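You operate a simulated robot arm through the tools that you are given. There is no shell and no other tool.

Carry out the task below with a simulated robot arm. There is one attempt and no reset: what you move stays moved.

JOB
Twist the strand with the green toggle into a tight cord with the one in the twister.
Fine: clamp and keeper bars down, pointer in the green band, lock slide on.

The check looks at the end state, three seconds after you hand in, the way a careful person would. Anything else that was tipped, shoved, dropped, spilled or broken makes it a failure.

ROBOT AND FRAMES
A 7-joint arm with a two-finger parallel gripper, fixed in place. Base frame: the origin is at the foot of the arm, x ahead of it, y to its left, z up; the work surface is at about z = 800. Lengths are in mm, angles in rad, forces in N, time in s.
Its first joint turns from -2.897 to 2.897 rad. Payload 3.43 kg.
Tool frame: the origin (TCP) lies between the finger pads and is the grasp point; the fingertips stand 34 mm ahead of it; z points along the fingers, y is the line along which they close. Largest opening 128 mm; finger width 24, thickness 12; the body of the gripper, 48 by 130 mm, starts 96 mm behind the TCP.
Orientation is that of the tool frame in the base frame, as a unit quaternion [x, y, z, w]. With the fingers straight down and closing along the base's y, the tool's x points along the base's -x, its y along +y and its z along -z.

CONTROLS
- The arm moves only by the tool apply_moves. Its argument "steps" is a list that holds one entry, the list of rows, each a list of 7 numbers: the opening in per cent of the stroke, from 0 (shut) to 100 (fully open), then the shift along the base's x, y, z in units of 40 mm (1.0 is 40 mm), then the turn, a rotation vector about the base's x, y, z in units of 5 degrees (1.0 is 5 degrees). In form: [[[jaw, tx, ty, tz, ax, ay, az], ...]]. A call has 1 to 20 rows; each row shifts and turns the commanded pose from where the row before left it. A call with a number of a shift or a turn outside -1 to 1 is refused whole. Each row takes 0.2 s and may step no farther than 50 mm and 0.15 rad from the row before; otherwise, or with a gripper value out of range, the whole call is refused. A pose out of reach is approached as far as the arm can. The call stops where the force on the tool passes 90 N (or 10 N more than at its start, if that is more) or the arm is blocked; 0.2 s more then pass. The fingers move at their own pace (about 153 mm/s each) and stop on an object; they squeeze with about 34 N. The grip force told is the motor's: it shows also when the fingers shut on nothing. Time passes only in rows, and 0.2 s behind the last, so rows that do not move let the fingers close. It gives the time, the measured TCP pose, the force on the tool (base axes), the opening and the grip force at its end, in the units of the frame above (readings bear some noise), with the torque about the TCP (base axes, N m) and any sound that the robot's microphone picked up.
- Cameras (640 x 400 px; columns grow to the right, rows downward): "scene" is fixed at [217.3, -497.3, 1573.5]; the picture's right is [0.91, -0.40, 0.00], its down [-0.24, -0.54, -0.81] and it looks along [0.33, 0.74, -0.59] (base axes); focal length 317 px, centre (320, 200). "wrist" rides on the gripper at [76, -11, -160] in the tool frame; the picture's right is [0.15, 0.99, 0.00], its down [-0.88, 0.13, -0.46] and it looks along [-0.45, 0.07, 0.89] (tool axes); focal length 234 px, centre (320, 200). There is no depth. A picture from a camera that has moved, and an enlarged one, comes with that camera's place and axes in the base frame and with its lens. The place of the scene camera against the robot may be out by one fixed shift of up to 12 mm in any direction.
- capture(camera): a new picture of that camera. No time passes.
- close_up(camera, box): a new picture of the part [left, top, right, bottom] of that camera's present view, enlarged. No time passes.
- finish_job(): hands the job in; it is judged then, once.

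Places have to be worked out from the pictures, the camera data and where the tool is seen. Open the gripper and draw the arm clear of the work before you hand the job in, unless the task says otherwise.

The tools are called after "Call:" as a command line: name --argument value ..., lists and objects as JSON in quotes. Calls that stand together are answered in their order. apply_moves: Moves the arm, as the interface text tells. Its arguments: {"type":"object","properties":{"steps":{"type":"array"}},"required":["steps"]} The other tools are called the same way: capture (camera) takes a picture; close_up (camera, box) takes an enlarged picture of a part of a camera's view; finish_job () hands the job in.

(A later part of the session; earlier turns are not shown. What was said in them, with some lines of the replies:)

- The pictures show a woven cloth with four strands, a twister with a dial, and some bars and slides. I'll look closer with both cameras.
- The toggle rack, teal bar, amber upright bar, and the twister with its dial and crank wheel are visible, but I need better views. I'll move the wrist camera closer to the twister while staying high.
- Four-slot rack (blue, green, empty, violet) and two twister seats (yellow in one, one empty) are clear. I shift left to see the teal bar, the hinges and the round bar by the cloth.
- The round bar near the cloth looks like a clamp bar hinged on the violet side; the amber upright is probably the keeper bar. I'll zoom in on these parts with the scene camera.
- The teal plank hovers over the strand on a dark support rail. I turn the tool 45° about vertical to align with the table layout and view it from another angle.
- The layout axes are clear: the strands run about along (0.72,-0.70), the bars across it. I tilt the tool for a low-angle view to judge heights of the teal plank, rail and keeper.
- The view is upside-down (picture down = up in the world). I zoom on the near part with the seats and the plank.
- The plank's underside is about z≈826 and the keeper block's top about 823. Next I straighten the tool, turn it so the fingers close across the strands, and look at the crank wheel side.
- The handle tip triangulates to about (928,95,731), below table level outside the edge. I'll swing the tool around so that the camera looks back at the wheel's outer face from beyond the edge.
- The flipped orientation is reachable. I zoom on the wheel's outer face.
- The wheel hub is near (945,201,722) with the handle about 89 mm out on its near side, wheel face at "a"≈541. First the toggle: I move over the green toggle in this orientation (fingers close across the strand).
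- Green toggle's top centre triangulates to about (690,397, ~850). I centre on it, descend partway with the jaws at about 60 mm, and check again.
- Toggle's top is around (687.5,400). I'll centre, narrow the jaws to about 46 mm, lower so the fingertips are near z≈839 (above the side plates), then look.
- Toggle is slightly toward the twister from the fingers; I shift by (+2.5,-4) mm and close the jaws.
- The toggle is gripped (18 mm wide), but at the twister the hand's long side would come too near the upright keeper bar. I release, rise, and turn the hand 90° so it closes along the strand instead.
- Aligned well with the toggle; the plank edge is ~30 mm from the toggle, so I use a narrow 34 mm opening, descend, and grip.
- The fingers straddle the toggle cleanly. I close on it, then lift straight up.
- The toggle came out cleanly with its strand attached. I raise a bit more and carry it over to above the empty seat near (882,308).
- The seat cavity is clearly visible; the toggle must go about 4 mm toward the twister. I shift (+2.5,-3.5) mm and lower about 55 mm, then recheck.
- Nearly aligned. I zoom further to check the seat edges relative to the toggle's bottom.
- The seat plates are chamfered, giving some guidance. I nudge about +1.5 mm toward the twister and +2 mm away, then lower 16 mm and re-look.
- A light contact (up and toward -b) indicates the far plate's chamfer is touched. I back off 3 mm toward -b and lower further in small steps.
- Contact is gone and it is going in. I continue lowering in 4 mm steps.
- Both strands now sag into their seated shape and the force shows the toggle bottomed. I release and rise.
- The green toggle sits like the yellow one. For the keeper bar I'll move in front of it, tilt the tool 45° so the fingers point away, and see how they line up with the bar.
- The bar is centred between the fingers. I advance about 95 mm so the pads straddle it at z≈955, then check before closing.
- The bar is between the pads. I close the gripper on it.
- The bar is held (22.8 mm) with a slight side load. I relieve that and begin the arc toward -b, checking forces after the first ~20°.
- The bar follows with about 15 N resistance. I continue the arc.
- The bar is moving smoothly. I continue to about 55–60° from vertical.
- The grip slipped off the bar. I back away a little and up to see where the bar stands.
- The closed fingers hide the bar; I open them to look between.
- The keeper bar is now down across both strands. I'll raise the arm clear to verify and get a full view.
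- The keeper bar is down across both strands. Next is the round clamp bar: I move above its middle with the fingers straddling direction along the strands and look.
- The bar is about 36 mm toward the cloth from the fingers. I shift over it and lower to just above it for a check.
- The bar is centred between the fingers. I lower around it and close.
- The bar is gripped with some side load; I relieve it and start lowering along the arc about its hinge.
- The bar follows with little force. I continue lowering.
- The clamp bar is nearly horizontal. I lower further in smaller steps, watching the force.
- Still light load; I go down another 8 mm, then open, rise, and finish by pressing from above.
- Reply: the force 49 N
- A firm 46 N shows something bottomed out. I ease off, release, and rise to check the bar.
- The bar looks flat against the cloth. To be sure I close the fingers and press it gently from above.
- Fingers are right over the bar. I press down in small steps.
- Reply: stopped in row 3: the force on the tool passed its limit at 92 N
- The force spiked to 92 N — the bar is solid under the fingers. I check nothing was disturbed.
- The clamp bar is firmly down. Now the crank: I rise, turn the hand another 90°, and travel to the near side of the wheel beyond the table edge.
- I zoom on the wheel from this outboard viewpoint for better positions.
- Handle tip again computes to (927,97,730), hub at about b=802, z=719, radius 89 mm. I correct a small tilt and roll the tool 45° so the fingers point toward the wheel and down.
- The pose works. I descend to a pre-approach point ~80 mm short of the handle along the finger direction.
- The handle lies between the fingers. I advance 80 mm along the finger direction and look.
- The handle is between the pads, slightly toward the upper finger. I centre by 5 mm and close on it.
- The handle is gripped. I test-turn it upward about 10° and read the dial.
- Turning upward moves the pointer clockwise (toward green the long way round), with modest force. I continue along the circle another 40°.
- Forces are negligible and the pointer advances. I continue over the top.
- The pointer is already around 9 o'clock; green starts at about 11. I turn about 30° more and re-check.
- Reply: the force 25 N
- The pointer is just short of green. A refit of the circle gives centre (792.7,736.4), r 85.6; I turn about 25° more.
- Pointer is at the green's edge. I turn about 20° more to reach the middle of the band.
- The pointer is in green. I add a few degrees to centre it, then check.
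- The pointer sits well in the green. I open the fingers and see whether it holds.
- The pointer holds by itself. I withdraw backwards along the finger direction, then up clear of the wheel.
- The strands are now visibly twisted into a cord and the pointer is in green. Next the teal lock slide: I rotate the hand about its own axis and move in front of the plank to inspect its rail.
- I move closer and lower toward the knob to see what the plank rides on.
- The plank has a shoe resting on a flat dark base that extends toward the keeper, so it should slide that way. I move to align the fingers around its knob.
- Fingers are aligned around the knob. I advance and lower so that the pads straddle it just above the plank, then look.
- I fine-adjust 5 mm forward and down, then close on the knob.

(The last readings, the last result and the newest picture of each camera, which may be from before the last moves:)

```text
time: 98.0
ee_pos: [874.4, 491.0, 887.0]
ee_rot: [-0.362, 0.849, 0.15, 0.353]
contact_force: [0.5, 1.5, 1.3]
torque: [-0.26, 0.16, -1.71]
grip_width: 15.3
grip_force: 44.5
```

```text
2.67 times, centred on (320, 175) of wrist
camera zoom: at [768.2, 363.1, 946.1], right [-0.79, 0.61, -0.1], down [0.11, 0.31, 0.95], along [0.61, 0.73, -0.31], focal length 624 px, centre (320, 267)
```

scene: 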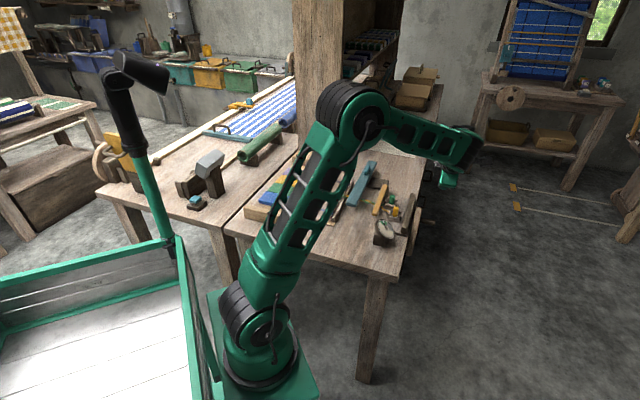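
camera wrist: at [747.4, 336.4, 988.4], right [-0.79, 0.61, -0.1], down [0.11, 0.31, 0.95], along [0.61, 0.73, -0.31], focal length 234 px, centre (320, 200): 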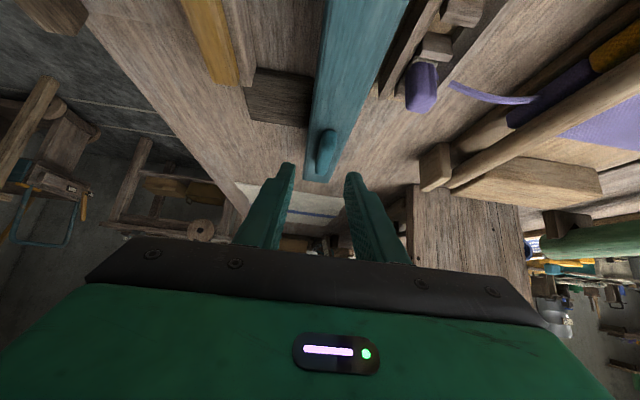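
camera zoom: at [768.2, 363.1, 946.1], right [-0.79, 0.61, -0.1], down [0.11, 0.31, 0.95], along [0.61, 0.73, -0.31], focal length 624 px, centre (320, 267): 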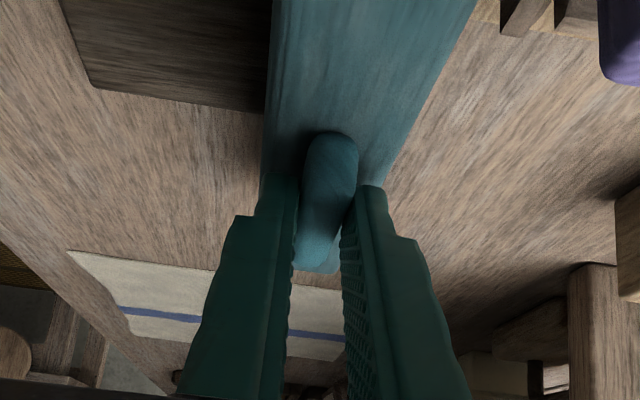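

The knob is gripped (15 mm). I try sliding toward the keeper/twister in small steps and watch the force.

Call:
apply_moves --steps '[[[0, 0.09, -0.087, 0, 0, 0, 0], [0, 0.09, -0.087, 0, 0, 0, 0], [0, 0, 0, 0, 0, 0, 0]]]'

Call:
close_up --camera "scene" --box '[340, 140, 420, 210]'

```text
time: 98.8
ee_pos: [881.9, 484.6, 887.7]
ee_rot: [-0.362, 0.849, 0.152, 0.353]
contact_force: [0.3, 1.8, 2.0]
torque: [-0.11, 0.07, -1.62]
grip_width: 15.6
grip_force: 44.4
```

```text
5.71 times, centred on (380, 175) of scene
camera zoom: at [217.3, -497.3, 1573.5], right [0.91, -0.4, 0.0], down [-0.24, -0.54, -0.81], along [0.33, 0.74, -0.59], focal length 1812 px, centre (-23, 343)
```

zoom: 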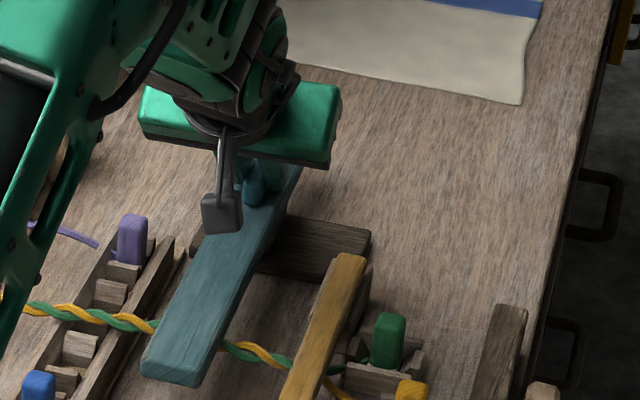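

It slides freely that way, the whole plank translating. I continue.

Call:
apply_moves --steps '[[[0, 0.144, -0.139, 0, 0, 0, 0], [0, 0.144, -0.139, 0, 0, 0, 0], [0, 0.144, -0.139, 0, 0, 0, 0], [0, 0, 0, 0, 0, 0, 0]]]'

Call:
close_up --camera "scene" --box '[340, 140, 420, 210]'

```text
time: 99.8
ee_pos: [899.5, 466.3, 888.1]
ee_rot: [-0.362, 0.85, 0.15, 0.353]
contact_force: [-4.4, -5.2, 4.4]
torque: [0.14, -0.37, -1.64]
grip_width: 15.3
grip_force: 45.2
```

```text
5.71 times, centred on (380, 175) of scene
camera zoom: at [217.3, -497.3, 1573.5], right [0.91, -0.4, 0.0], down [-0.24, -0.54, -0.81], along [0.33, 0.74, -0.59], focal length 1812 px, centre (-23, 343)
```

zoom: 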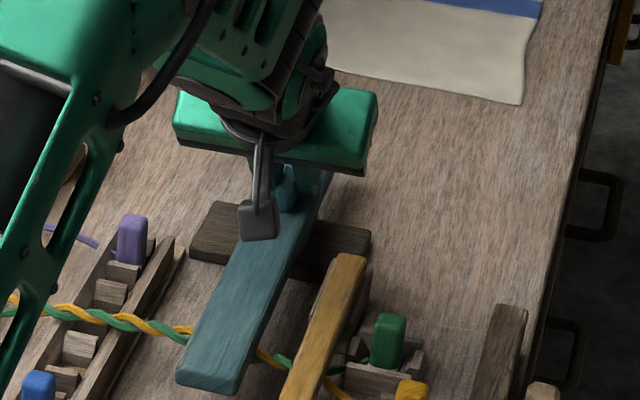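

Sliding well; the base is now visible on both sides. I continue toward the keeper bar.

Call:
apply_moves --steps '[[[0, 0.144, -0.139, 0, 0, 0, 0], [0, 0.144, -0.139, 0, 0, 0, 0], [0, 0, 0, 0, 0, 0, 0]]]'

Call:
close_up --camera "scene" --box '[340, 140, 420, 210]'

```text
time: 100.6
ee_pos: [909.6, 456.7, 887.9]
ee_rot: [-0.362, 0.85, 0.15, 0.353]
contact_force: [-9.6, -6.5, 8.8]
torque: [-0.41, 0.36, -1.67]
grip_width: 15.3
grip_force: 44.7
```

```text
5.71 times, centred on (380, 175) of scene
camera zoom: at [217.3, -497.3, 1573.5], right [0.91, -0.4, 0.0], down [-0.24, -0.54, -0.81], along [0.33, 0.74, -0.59], focal length 1812 px, centre (-23, 343)
```

zoom: 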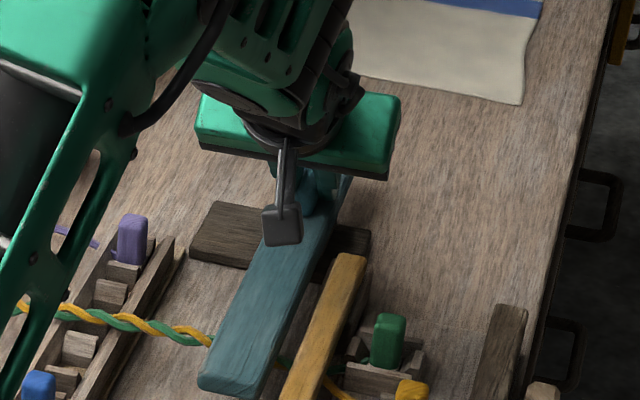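

About 49 mm travelled with low resistance, and a gap of ~18 mm to the keeper bar. I continue in 5 mm steps.

Call:
apply_moves --steps '[[[0, 0.082, -0.095, 0, 0, 0, 0], [0, 0.082, -0.095, 0, 0, 0, 0], [0, 0, 0, 0, 0, 0, 0]]]'

Call:
close_up --camera "scene" --box '[340, 140, 420, 210]'

```text
time: 101.4
ee_pos: [916.4, 450.5, 887.2]
ee_rot: [-0.362, 0.849, 0.151, 0.354]
contact_force: [-7.1, 1.6, 7.1]
torque: [0.06, -0.09, -1.55]
grip_width: 15.0
grip_force: 45.1
```

```text
5.71 times, centred on (380, 175) of scene
camera zoom: at [217.3, -497.3, 1573.5], right [0.91, -0.4, 0.0], down [-0.24, -0.54, -0.81], along [0.33, 0.74, -0.59], focal length 1812 px, centre (-23, 343)
```

zoom: 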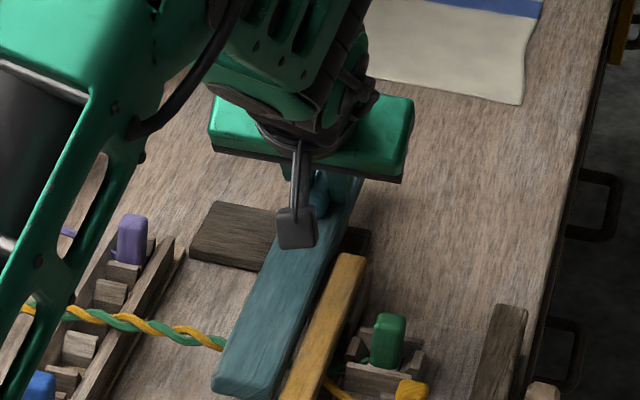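

Still free. I continue in single steps, watching for the end stop.

Call:
apply_moves --steps '[[[0, 0.075, -0.072, 0, 0, 0, 0], [0, 0.075, -0.072, 0, 0, 0, 0], [0, 0, 0, 0, 0, 0, 0]]]'

Call:
close_up --camera "scene" --box '[350, 150, 410, 210]'

Call:
close_up --camera "wrist" --box '[200, 0, 440, 200]'

```text
time: 102.2
ee_pos: [917.3, 449.1, 887.3]
ee_rot: [-0.367, 0.848, 0.155, 0.35]
contact_force: [-41.0, 16.7, 8.0]
torque: [0.06, 0.46, -1.08]
grip_width: 15.5
grip_force: 45.3
```

```text
6.67 times, centred on (380, 180) of scene
camera zoom: at [217.3, -497.3, 1573.5], right [0.91, -0.4, 0.0], down [-0.24, -0.54, -0.81], along [0.33, 0.74, -0.59], focal length 2114 px, centre (-80, 333)
```

zoom: 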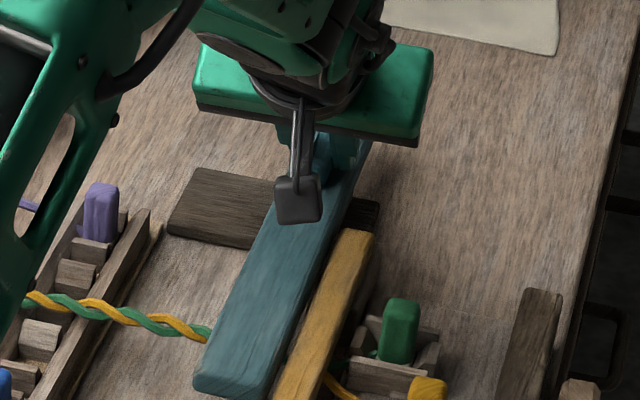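

```text
2.00 times, centred on (320, 100) of wrist
camera zoom: at [812.1, 319.8, 946.1], right [-0.79, 0.6, -0.1], down [0.11, 0.3, 0.95], along [0.6, 0.74, -0.31], focal length 468 px, centre (320, 400)
```

zoom: 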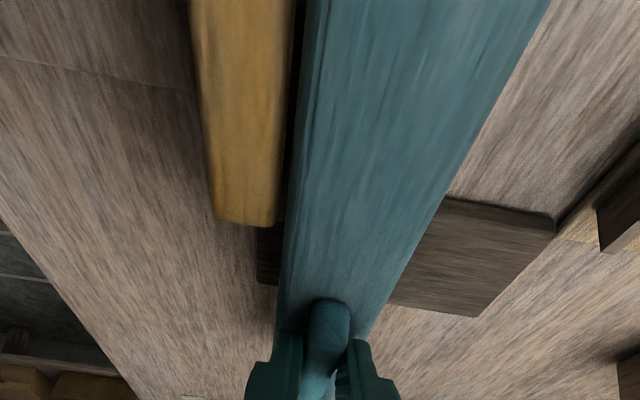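

The force rose to ~41 N along the slide: it reached its end stop next to the keeper. I relax, release the knob and withdraw.

Call:
apply_moves --steps '[[[0, -0.06, 0.058, 0, 0, 0, 0], [15, 0, 0, 0, 0, 0, 0], [26, 0, 0, 0, 0, 0, 0], [32, 0, 0, 0, 0, 0, 0], [32, -0.15, -0.15, 0.4, 0, 0, 0], [32, -0.25, -0.25, 0.6, 0, 0, 0], [32, -0.25, -0.25, 0.7, 0, 0, 0], [32, -0.25, -0.25, 0.7, 0, 0, 0], [32, -0.25, -0.25, 0.7, 0, 0, 0], [32, -0.25, -0.25, 0.7, 0, 0, 0], [32, 0, 0, 0, 0, 0, 0]]]'

Call:
capture --camera "wrist"

Call:
close_up --camera "scene" --box '[340, 150, 430, 250]'

Call:
close_up --camera "wrist" --box '[180, 0, 440, 200]'

```text
time: 104.6
ee_pos: [864.4, 391.2, 1039.2]
ee_rot: [-0.362, 0.85, 0.15, 0.353]
contact_force: [0.0, -0.7, 0.4]
torque: [0.01, 0.03, -0.03]
grip_width: 41.1
grip_force: 0.1
```

```text
taken
camera wrist: at [756.9, 262.0, 1097.5], right [-0.79, 0.61, -0.1], down [0.11, 0.31, 0.95], along [0.61, 0.73, -0.31], focal length 234 px, centre (320, 200)
```

wrist: 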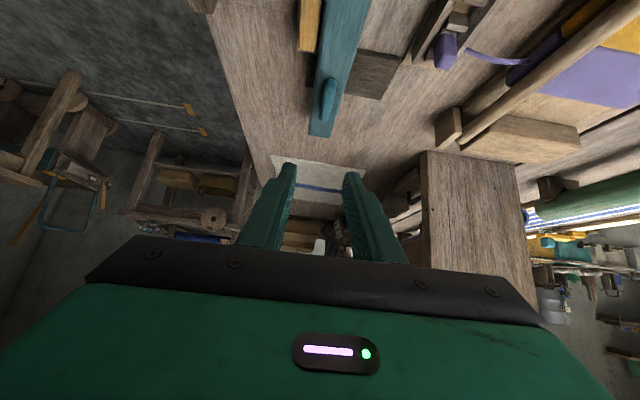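

```text
4.00 times, centred on (385, 200) of scene
camera zoom: at [217.3, -497.3, 1573.5], right [0.91, -0.4, 0.0], down [-0.24, -0.54, -0.81], along [0.33, 0.74, -0.59], focal length 1268 px, centre (60, 200)
```

zoom: 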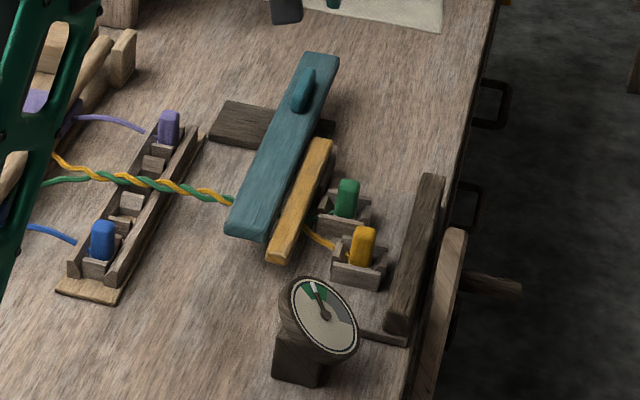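

```text
2.00 times, centred on (310, 100) of wrist
camera zoom: at [756.9, 262.0, 1097.5], right [-0.79, 0.61, -0.1], down [0.11, 0.31, 0.95], along [0.61, 0.73, -0.31], focal length 468 px, centre (340, 400)
```

zoom: 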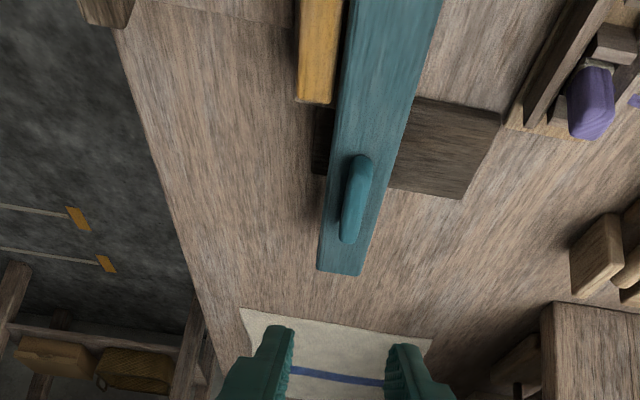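

Slide travelled exactly 60 mm to its stop and the pointer stays green. I straighten up and draw back for a full check of the clamp and keeper.

Call:
apply_moves --steps '[[[50, -0.4, -0.4, 0.4, -0.72, 0.69, 0], [50, -0.4, -0.4, 0.4, -0.72, 0.69, 0], [50, -0.4, -0.4, 0.4, -0.72, 0.69, 0], [50, -0.4, -0.4, 0.4, -0.72, 0.69, 0], [50, -0.4, -0.4, 0.2, -0.72, 0.69, 0], [50, -0.3, -0.3, 0, -0.72, 0.69, 0], [50, -0.3, -0.3, 0, -0.72, 0.69, 0], [50, -0.3, -0.3, 0, -0.72, 0.69, 0], [50, 0, 0, 0, -0.72, 0.69, 0], [50, 0, 0, 0, 0, 0, 0]]]'

Call:
capture --camera "wrist"

Call:
capture --camera "scene"

Call:
close_up --camera "scene" --box '[365, 175, 425, 245]'

Call:
close_up --camera "scene" --box '[230, 130, 350, 240]'

```text
time: 106.8
ee_pos: [748.5, 274.7, 1110.0]
ee_rot: [-0.393, 0.92, 0.001, 0.002]
contact_force: [0.5, -0.2, 0.2]
torque: [-0.03, -0.02, -0.03]
grip_width: 64.2
grip_force: 0.0
```

```text
taken
camera wrist: at [705.1, 210.4, 1269.8], right [-0.82, 0.58, 0.0], down [0.51, 0.72, 0.46], along [0.26, 0.38, -0.89], focal length 234 px, centre (320, 200)
```

wrist: 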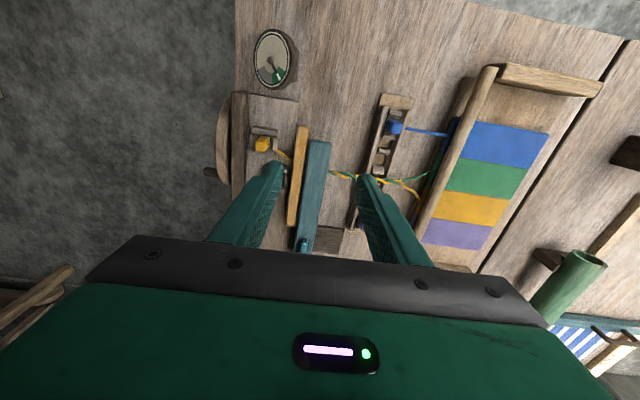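

```text
taken
```

scene: 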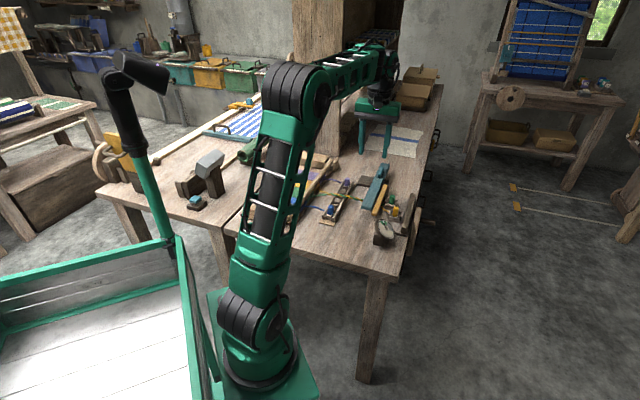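

```text
5.71 times, centred on (395, 210) of scene
camera zoom: at [217.3, -497.3, 1573.5], right [0.91, -0.4, 0.0], down [-0.24, -0.54, -0.81], along [0.33, 0.74, -0.59], focal length 1812 px, centre (-109, 143)
```

zoom: 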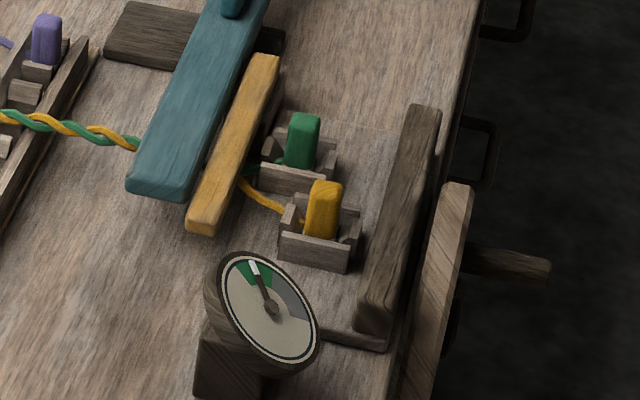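

```text
3.64 times, centred on (290, 185) of scene
camera zoom: at [217.3, -497.3, 1573.5], right [0.91, -0.4, 0.0], down [-0.24, -0.54, -0.81], along [0.33, 0.74, -0.59], focal length 1153 px, centre (429, 254)
```

zoom: 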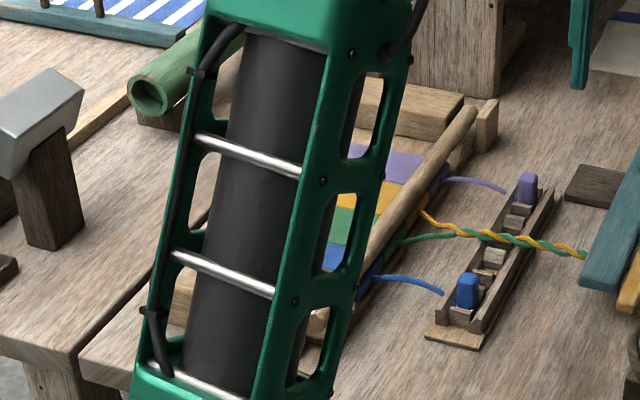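

All looks right; I want to confirm the keeper bar is completely flat, so I zoom on it from here.

Call:
close_up --camera "wrist" --box '[230, 90, 350, 260]'

Call:
close_up --camera "wrist" --box '[230, 20, 310, 100]'

Call:
close_up --camera "scene" --box '[365, 175, 405, 220]'

Call:
close_up --camera "wrist" --box '[400, 50, 620, 270]'

```text
2.35 times, centred on (290, 175) of wrist
camera zoom: at [705.1, 210.4, 1269.8], right [-0.82, 0.58, 0.0], down [0.51, 0.72, 0.46], along [0.26, 0.38, -0.89], focal length 551 px, centre (391, 259)
```

zoom: 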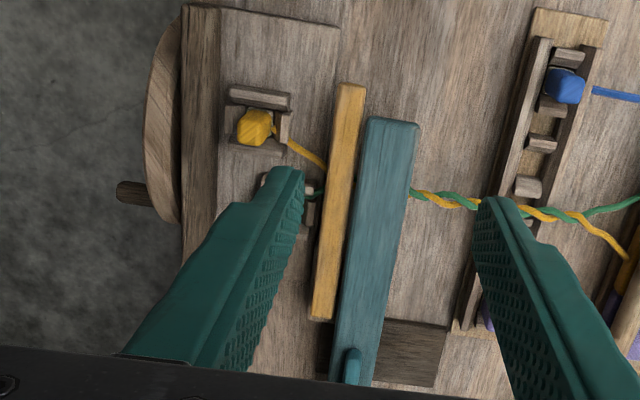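

```text
5.00 times, centred on (270, 60) of wrist
camera zoom: at [705.1, 210.4, 1269.8], right [-0.82, 0.58, 0.0], down [0.51, 0.72, 0.46], along [0.26, 0.38, -0.89], focal length 1171 px, centre (570, 900)
```

zoom: 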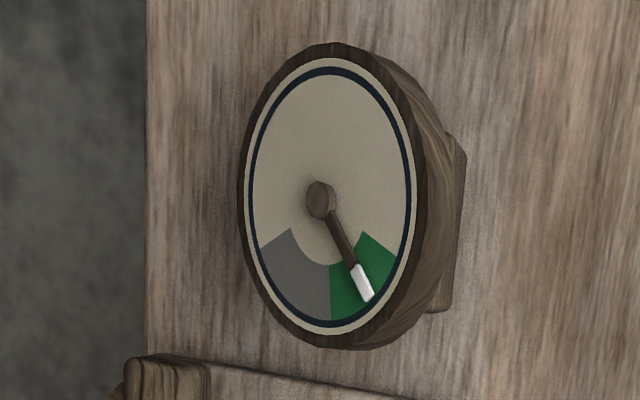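

```text
8.89 times, centred on (385, 198) of scene
camera zoom: at [217.3, -497.3, 1573.5], right [0.91, -0.4, 0.0], down [-0.24, -0.54, -0.81], along [0.33, 0.74, -0.59], focal length 2818 px, centre (-258, 222)
```

zoom: 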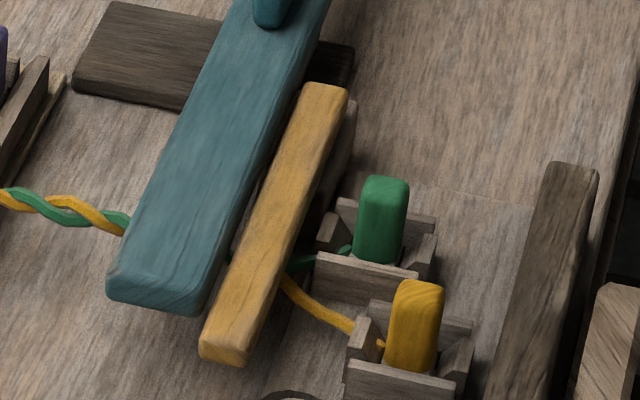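

```text
1.82 times, centred on (510, 160) of wrist
camera zoom: at [705.1, 210.4, 1269.8], right [-0.82, 0.58, 0.0], down [0.51, 0.72, 0.46], along [0.26, 0.38, -0.89], focal length 426 px, centre (-26, 273)
```

zoom: 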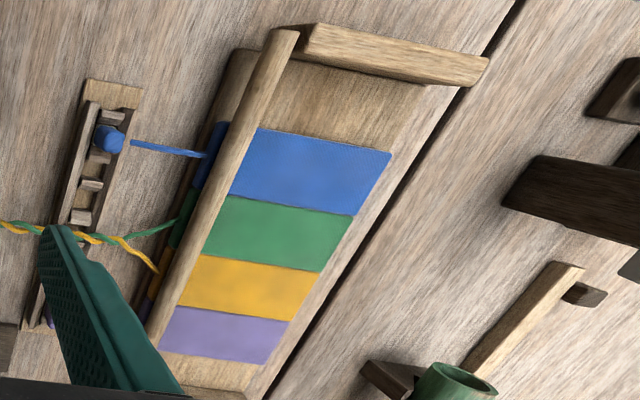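

Pointer is in green; clamp bar geometry matches lying flat. To make sure the keeper is fully down I'll press it gently from above with closed fingers.

Call:
apply_moves --steps '[[[0, 0.675, 0.31, 0, 0, 0, 0], [0, 0.675, 0.31, 0, 0, 0, 0], [0, 0.675, 0.31, 0, 0, 0, 0], [0, 0, 0, -0.9, 0, 0, 0], [0, 0, 0, -0.9, 0, 0, 0], [0, 0, 0, -0.9, 0, 0, 0], [0, 0, 0, -0.9, 0, 0, 0], [0, 0, 0, -0.9, 0, 0, 0], [0, 0, 0, -0.5, 0, 0, 0], [0, 0, 0, 0, 0, 0, 0]]]'

Call:
capture --camera "wrist"

Call:
close_up --camera "scene" --box '[360, 160, 420, 220]'

```text
time: 109.0
ee_pos: [830.6, 311.3, 910.8]
ee_rot: [-0.393, 0.919, 0.002, 0.001]
contact_force: [0.4, 0.4, 0.4]
torque: [-0.01, -0.02, 0.01]
grip_width: 0.0
grip_force: 32.9
```

```text
taken
camera wrist: at [785.9, 248.0, 1070.1], right [-0.82, 0.58, 0.0], down [0.51, 0.72, 0.46], along [0.27, 0.38, -0.89], focal length 234 px, centre (320, 200)
```

wrist: 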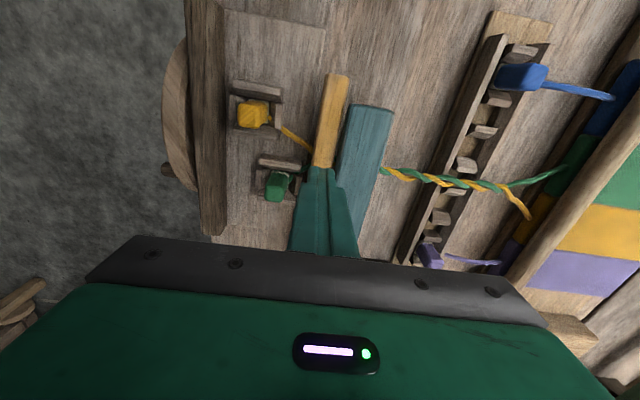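

```text
6.67 times, centred on (390, 190) of scene
camera zoom: at [217.3, -497.3, 1573.5], right [0.91, -0.4, 0.0], down [-0.24, -0.54, -0.81], along [0.33, 0.74, -0.59], focal length 2114 px, centre (-147, 267)
```

zoom: 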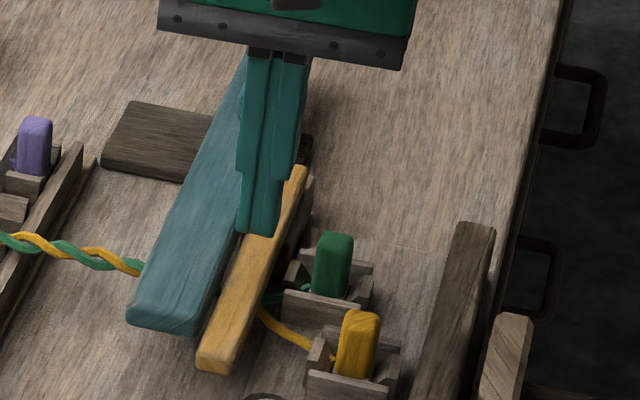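

I centre slightly over the bar and lower in small steps until contact.

Call:
apply_moves --steps '[[[0, -0.055, 0.053, -0.2, 0, 0, 0], [0, 0, 0, -0.2, 0, 0, 0], [0, 0, 0, -0.15, 0, 0, 0], [0, 0, 0, -0.08, 0, 0, 0], [0, 0, 0, 0, 0, 0, 0]]]'

```text
time: 110.2
ee_pos: [828.3, 313.6, 887.5]
ee_rot: [-0.393, 0.92, 0.001, 0.001]
contact_force: [0.2, 0.5, -0.4]
torque: [0.0, -0.03, -0.02]
grip_width: 0.0
grip_force: 33.4
```

Call:
apply_moves --steps '[[[0, 0, 0, -0.07, 0, 0, 0], [0, 0, 0, -0.07, 0, 0, 0], [0, 0, 0, 0, 0, 0, 0]]]'

```text
time: 111.0
ee_pos: [827.4, 312.4, 880.1]
ee_rot: [-0.393, 0.92, 0.002, 0.002]
contact_force: [-0.8, -0.4, -0.2]
torque: [0.0, -0.02, -0.03]
grip_width: 0.1
grip_force: 33.2
```

No contact yet (tips at z≈846). I go on in ~2.5 mm steps.

Call:
apply_moves --steps '[[[0, 0, 0, -0.06, 0, 0, 0], [0, 0, 0, 0, 0, 0, 0]]]'

Call:
close_up --camera "scene" --box '[365, 175, 405, 220]'

```text
time: 111.6
ee_pos: [828.1, 313.6, 879.9]
ee_rot: [-0.393, 0.92, 0.001, 0.003]
contact_force: [-1.9, -1.7, 17.4]
torque: [-0.14, 0.16, -0.08]
grip_width: 0.0
grip_force: 32.5
```

```text
8.89 times, centred on (385, 198) of scene
camera zoom: at [217.3, -497.3, 1573.5], right [0.91, -0.4, 0.0], down [-0.24, -0.54, -0.81], along [0.33, 0.74, -0.59], focal length 2818 px, centre (-258, 222)
```

zoom: 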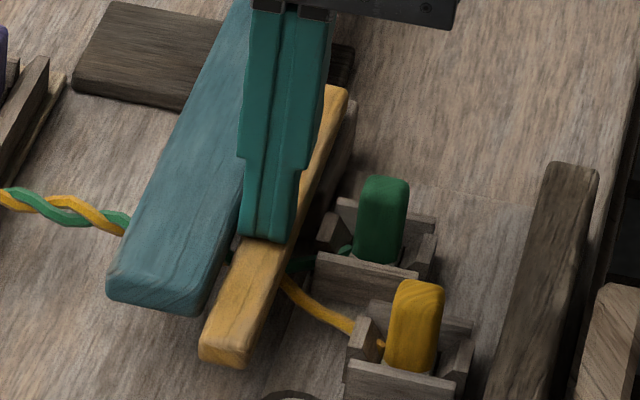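

The keeper's top is solid at z≈845, just block top plus bar thickness, so it is fully down. I rise, open, and draw the arm clear.

Call:
apply_moves --steps '[[[0, 0, 0, 0.4, 0, 0, 0], [0, 0, 0, 0.9, 0, 0, 0], [40, 0, 0, 0.9, 0, 0, 0], [40, -0.3, -0.3, 0.8, 0, 0, 0], [40, -0.5, -0.4, 0.7, 0, 0, 0], [40, -0.5, -0.4, 0.7, 0, 0, 0], [40, -0.6, -0.3, 0.7, 0, 0, 0], [40, -0.6, -0.3, 0.7, 0, 0, 0], [40, -0.6, -0.3, 0.7, 0, 0, 0], [40, -0.6, 0, 0.5, 0, 0, 0], [40, 0, 0, 0, 0, 0, 0]]]'

Call:
capture --camera "wrist"

Call:
close_up --camera "scene" --box '[330, 150, 430, 250]'

Call:
close_up --camera "scene" --box '[220, 130, 360, 240]'

```text
time: 114.0
ee_pos: [679.0, 231.6, 1158.7]
ee_rot: [-0.393, 0.919, 0.002, 0.002]
contact_force: [0.2, 0.4, -0.1]
torque: [0.02, 0.04, -0.02]
grip_width: 51.3
grip_force: 0.1
```

```text
taken
camera wrist: at [635.6, 168.1, 1317.1], right [-0.82, 0.58, 0.0], down [0.51, 0.72, 0.46], along [0.26, 0.38, -0.89], focal length 234 px, centre (320, 200)
```

wrist: 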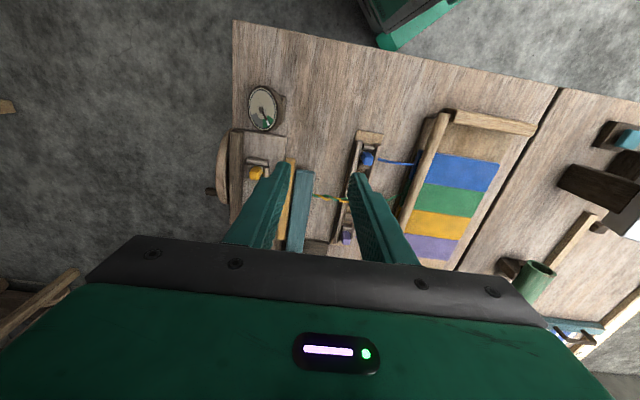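

```text
4.00 times, centred on (380, 200) of scene
camera zoom: at [217.3, -497.3, 1573.5], right [0.91, -0.4, 0.0], down [-0.24, -0.54, -0.81], along [0.33, 0.74, -0.59], focal length 1268 px, centre (80, 200)
```

zoom: 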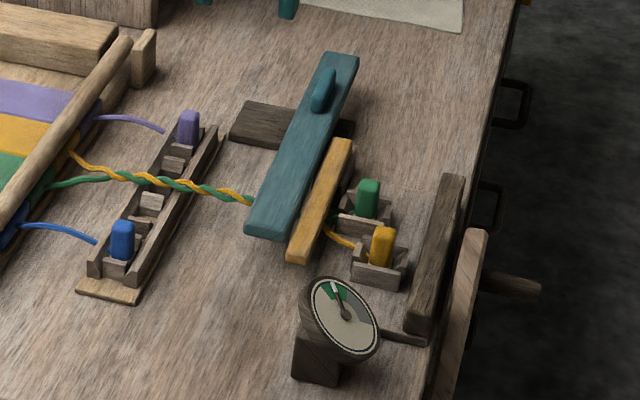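

```text
3.64 times, centred on (290, 185) of scene
camera zoom: at [217.3, -497.3, 1573.5], right [0.91, -0.4, 0.0], down [-0.24, -0.54, -0.81], along [0.33, 0.74, -0.59], focal length 1153 px, centre (429, 254)
```

zoom: 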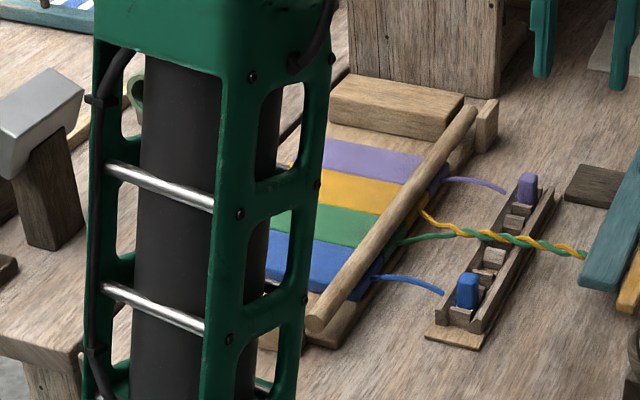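

Everything looks right, but the clamp bar moved slightly during the earlier press, so I'll verify once more by pressing near its free end.

Call:
apply_moves --steps '[[[0, -0.63, 0.74, 0, 0, 0, 0], [0, -0.63, 0.74, 0, 0, 0, 0], [0, -0.63, 0.74, 0, 0, 0, 0], [0, -0.63, 0.74, 0, 0, 0, 0], [0, -0.63, 0.74, 0, 0, 0, 0], [0, -0.63, 0.74, 0, 0, 0, 0], [0, 0, 0, -0.9, 0, 0, 0], [0, 0, 0, -0.9, 0, 0, 0], [0, 0, 0, -0.9, 0, 0, 0], [0, 0, 0, -0.9, 0, 0, 0], [0, 0, 0, -0.9, 0, 0, 0], [0, 0, 0, -0.9, 0, 0, 0], [0, 0, 0, 0, 0, 0, 0]]]'

Call:
capture --camera "wrist"

Call:
close_up --camera "scene" --box '[250, 130, 350, 240]'

```text
time: 116.8
ee_pos: [529.3, 410.7, 941.9]
ee_rot: [-0.394, 0.919, 0.003, 0.002]
contact_force: [-0.8, 0.5, 0.8]
torque: [-0.01, -0.02, 0.04]
grip_width: 0.0
grip_force: 32.6
```

```text
taken
camera wrist: at [485.4, 347.0, 1101.2], right [-0.82, 0.58, 0.0], down [0.51, 0.72, 0.46], along [0.27, 0.38, -0.89], focal length 234 px, centre (320, 200)
```

wrist: 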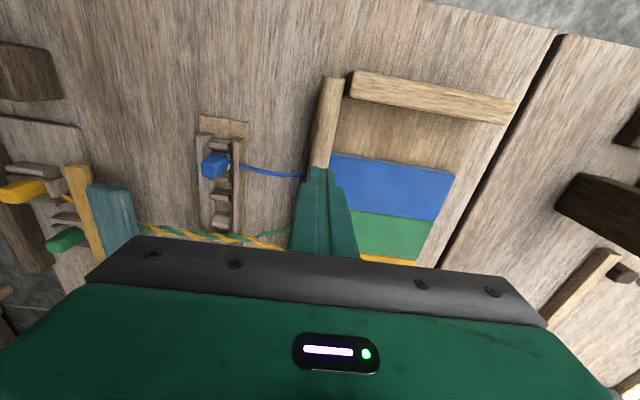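

```text
3.64 times, centred on (300, 185) of scene
camera zoom: at [217.3, -497.3, 1573.5], right [0.91, -0.4, 0.0], down [-0.24, -0.54, -0.81], along [0.33, 0.74, -0.59], focal length 1153 px, centre (393, 254)
```

zoom: 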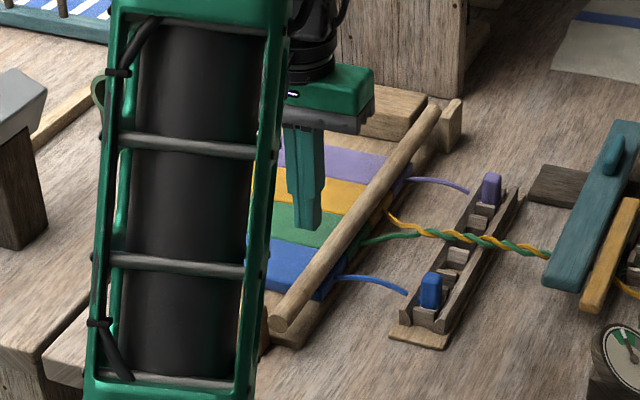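

Fingers are over the bar. I lower in progressively smaller steps.

Call:
apply_moves --steps '[[[0, 0, 0, -0.5, 0, 0, 0], [0, 0, 0, -0.45, 0, 0, 0], [0, 0, 0, -0.15, 0, 0, 0], [0, 0, 0, 0, 0, 0, 0]]]'

Call:
apply_moves --steps '[[[0, 0, 0, -0.08, 0, 0, 0], [0, 0, 0, -0.08, 0, 0, 0], [0, 0, 0, 0, 0, 0, 0]]]'

```text
time: 117.8
ee_pos: [529.2, 411.1, 899.0]
ee_rot: [-0.393, 0.92, 0.003, 0.002]
contact_force: [0.3, 0.0, 0.4]
torque: [-0.03, -0.03, 0.01]
grip_width: 0.0
grip_force: 33.7
```

```text
time: 118.6
ee_pos: [529.1, 410.0, 891.5]
ee_rot: [-0.393, 0.92, 0.002, 0.002]
contact_force: [0.3, 0.1, -0.2]
torque: [-0.03, 0.0, 0.0]
grip_width: 0.0
grip_force: 33.0
```

Call:
apply_moves --steps '[[[0, 0, 0, -0.08, 0, 0, 0], [0, 0, 0, -0.06, 0, 0, 0], [0, 0, 0, 0, 0, 0, 0]]]'

```text
time: 119.4
ee_pos: [529.0, 410.2, 888.0]
ee_rot: [-0.393, 0.92, 0.003, 0.003]
contact_force: [-0.1, -5.4, 34.8]
torque: [-0.48, 0.3, 0.22]
grip_width: 0.0
grip_force: 33.2
```

The bar resists firmly at z≈854 (resting on the cloth), so the clamp is fully down. I rise, open the gripper and draw clear.

Call:
apply_moves --steps '[[[0, 0, 0, 0.3, 0, 0, 0], [0, 0, 0, 0.9, 0, 0, 0], [50, 0, 0, 0.9, 0, 0, 0], [50, 0, 0, 0.9, 0, 0, 0], [50, 0, 0, 0.9, 0, 0, 0], [50, 0.2, -0.5, 0.8, 0, 0, 0], [50, 0.2, -0.7, 0.6, 0, 0, 0], [50, 0.2, -0.7, 0.6, 0, 0, 0], [50, 0.2, -0.7, 0.4, 0, 0, 0], [50, 0.2, -0.7, 0, 0, 0, 0], [50, 0.2, -0.7, 0, 0, 0, 0], [50, 0, 0, 0, 0, 0, 0]]]'

Call:
capture --camera "wrist"

Call:
close_up --camera "scene" --box '[250, 140, 430, 250]'

Call:
close_up --camera "scene" --box '[370, 200, 410, 240]'

```text
time: 122.0
ee_pos: [577.4, 251.3, 1138.7]
ee_rot: [-0.393, 0.919, 0.002, 0.003]
contact_force: [0.3, -0.6, 0.4]
torque: [0.02, 0.02, 0.02]
grip_width: 63.9
grip_force: 0.0
```

```text
taken
camera wrist: at [532.5, 186.3, 1296.7], right [-0.82, 0.58, 0.0], down [0.51, 0.72, 0.46], along [0.27, 0.38, -0.89], focal length 234 px, centre (320, 200)
```

wrist: 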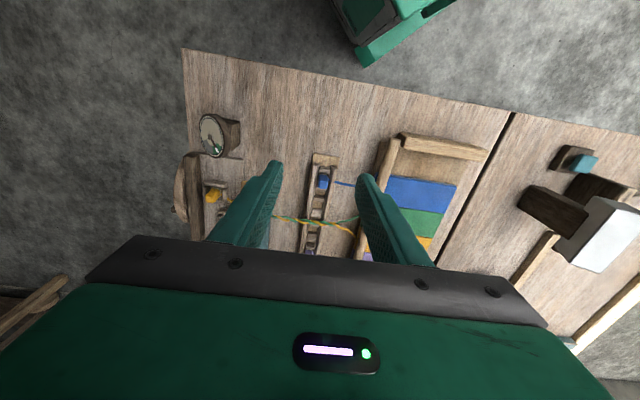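

```text
3.56 times, centred on (340, 195) of scene
camera zoom: at [217.3, -497.3, 1573.5], right [0.91, -0.4, 0.0], down [-0.24, -0.54, -0.81], along [0.33, 0.74, -0.59], focal length 1127 px, centre (249, 218)
```

zoom: 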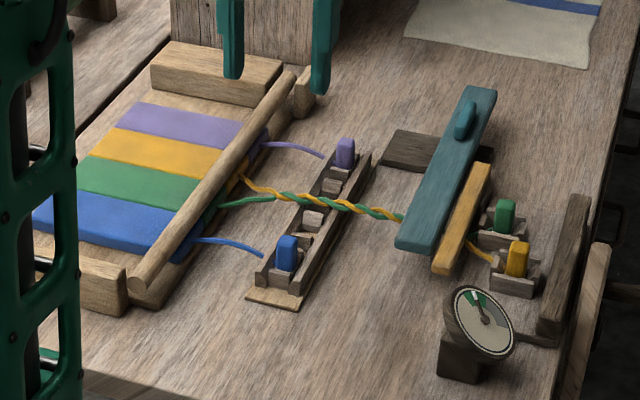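

```text
10.00 times, centred on (390, 220) of scene
camera zoom: at [217.3, -497.3, 1573.5], right [0.91, -0.4, 0.0], down [-0.24, -0.54, -0.81], along [0.33, 0.74, -0.59], focal length 3170 px, centre (-380, 0)
```

zoom: 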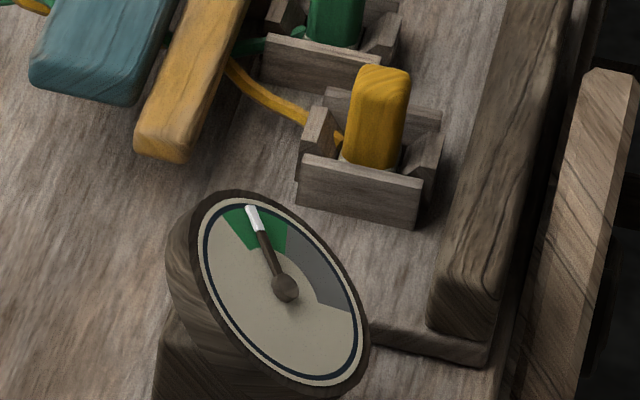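

The latest pictures show the cord twisted, the clamp and keeper bars down, the pointer in green and the lock slide on. The blue and violet toggles are undisturbed, the gripper is open and the arm is clear, so I hand in the job.

Call:
finish_job

```text
The job is handed in.
```

I finished the job and handed it in. The green-toggle strand is now twisted into a cord with the yellow one. I don't have the check's result.

- **Toggle:** the green toggle is seated in the empty twister seat, next to the yellow one.
- **Keeper bar:** it is down. It slipped out of the gripper and dropped the last part of its swing. When I pressed it afterwards it was solid, with its top at about z = 845.
- **Clamp bar:** it is down and resting on the cloth. One earlier press on it reached 92 N and stopped the arm. A gentler press near its free end at the close (about 35 N) found it firm.
- **Pointer:** the crank turned just under half a turn, and the pointer sits near the middle of the green band. It held after I let go of the handle and did not move in the later pictures.
- **Lock slide:** the teal plank slid 60 mm toward the keeper bar and stopped against its end stop. No marking shows which position counts as "on". I judged it from the base the plank slides on and the firm stop.

The last pictures show the blue and violet toggles in place and nothing tipped or shoved. The gripper was open and the arm clear of the work when I handed in.
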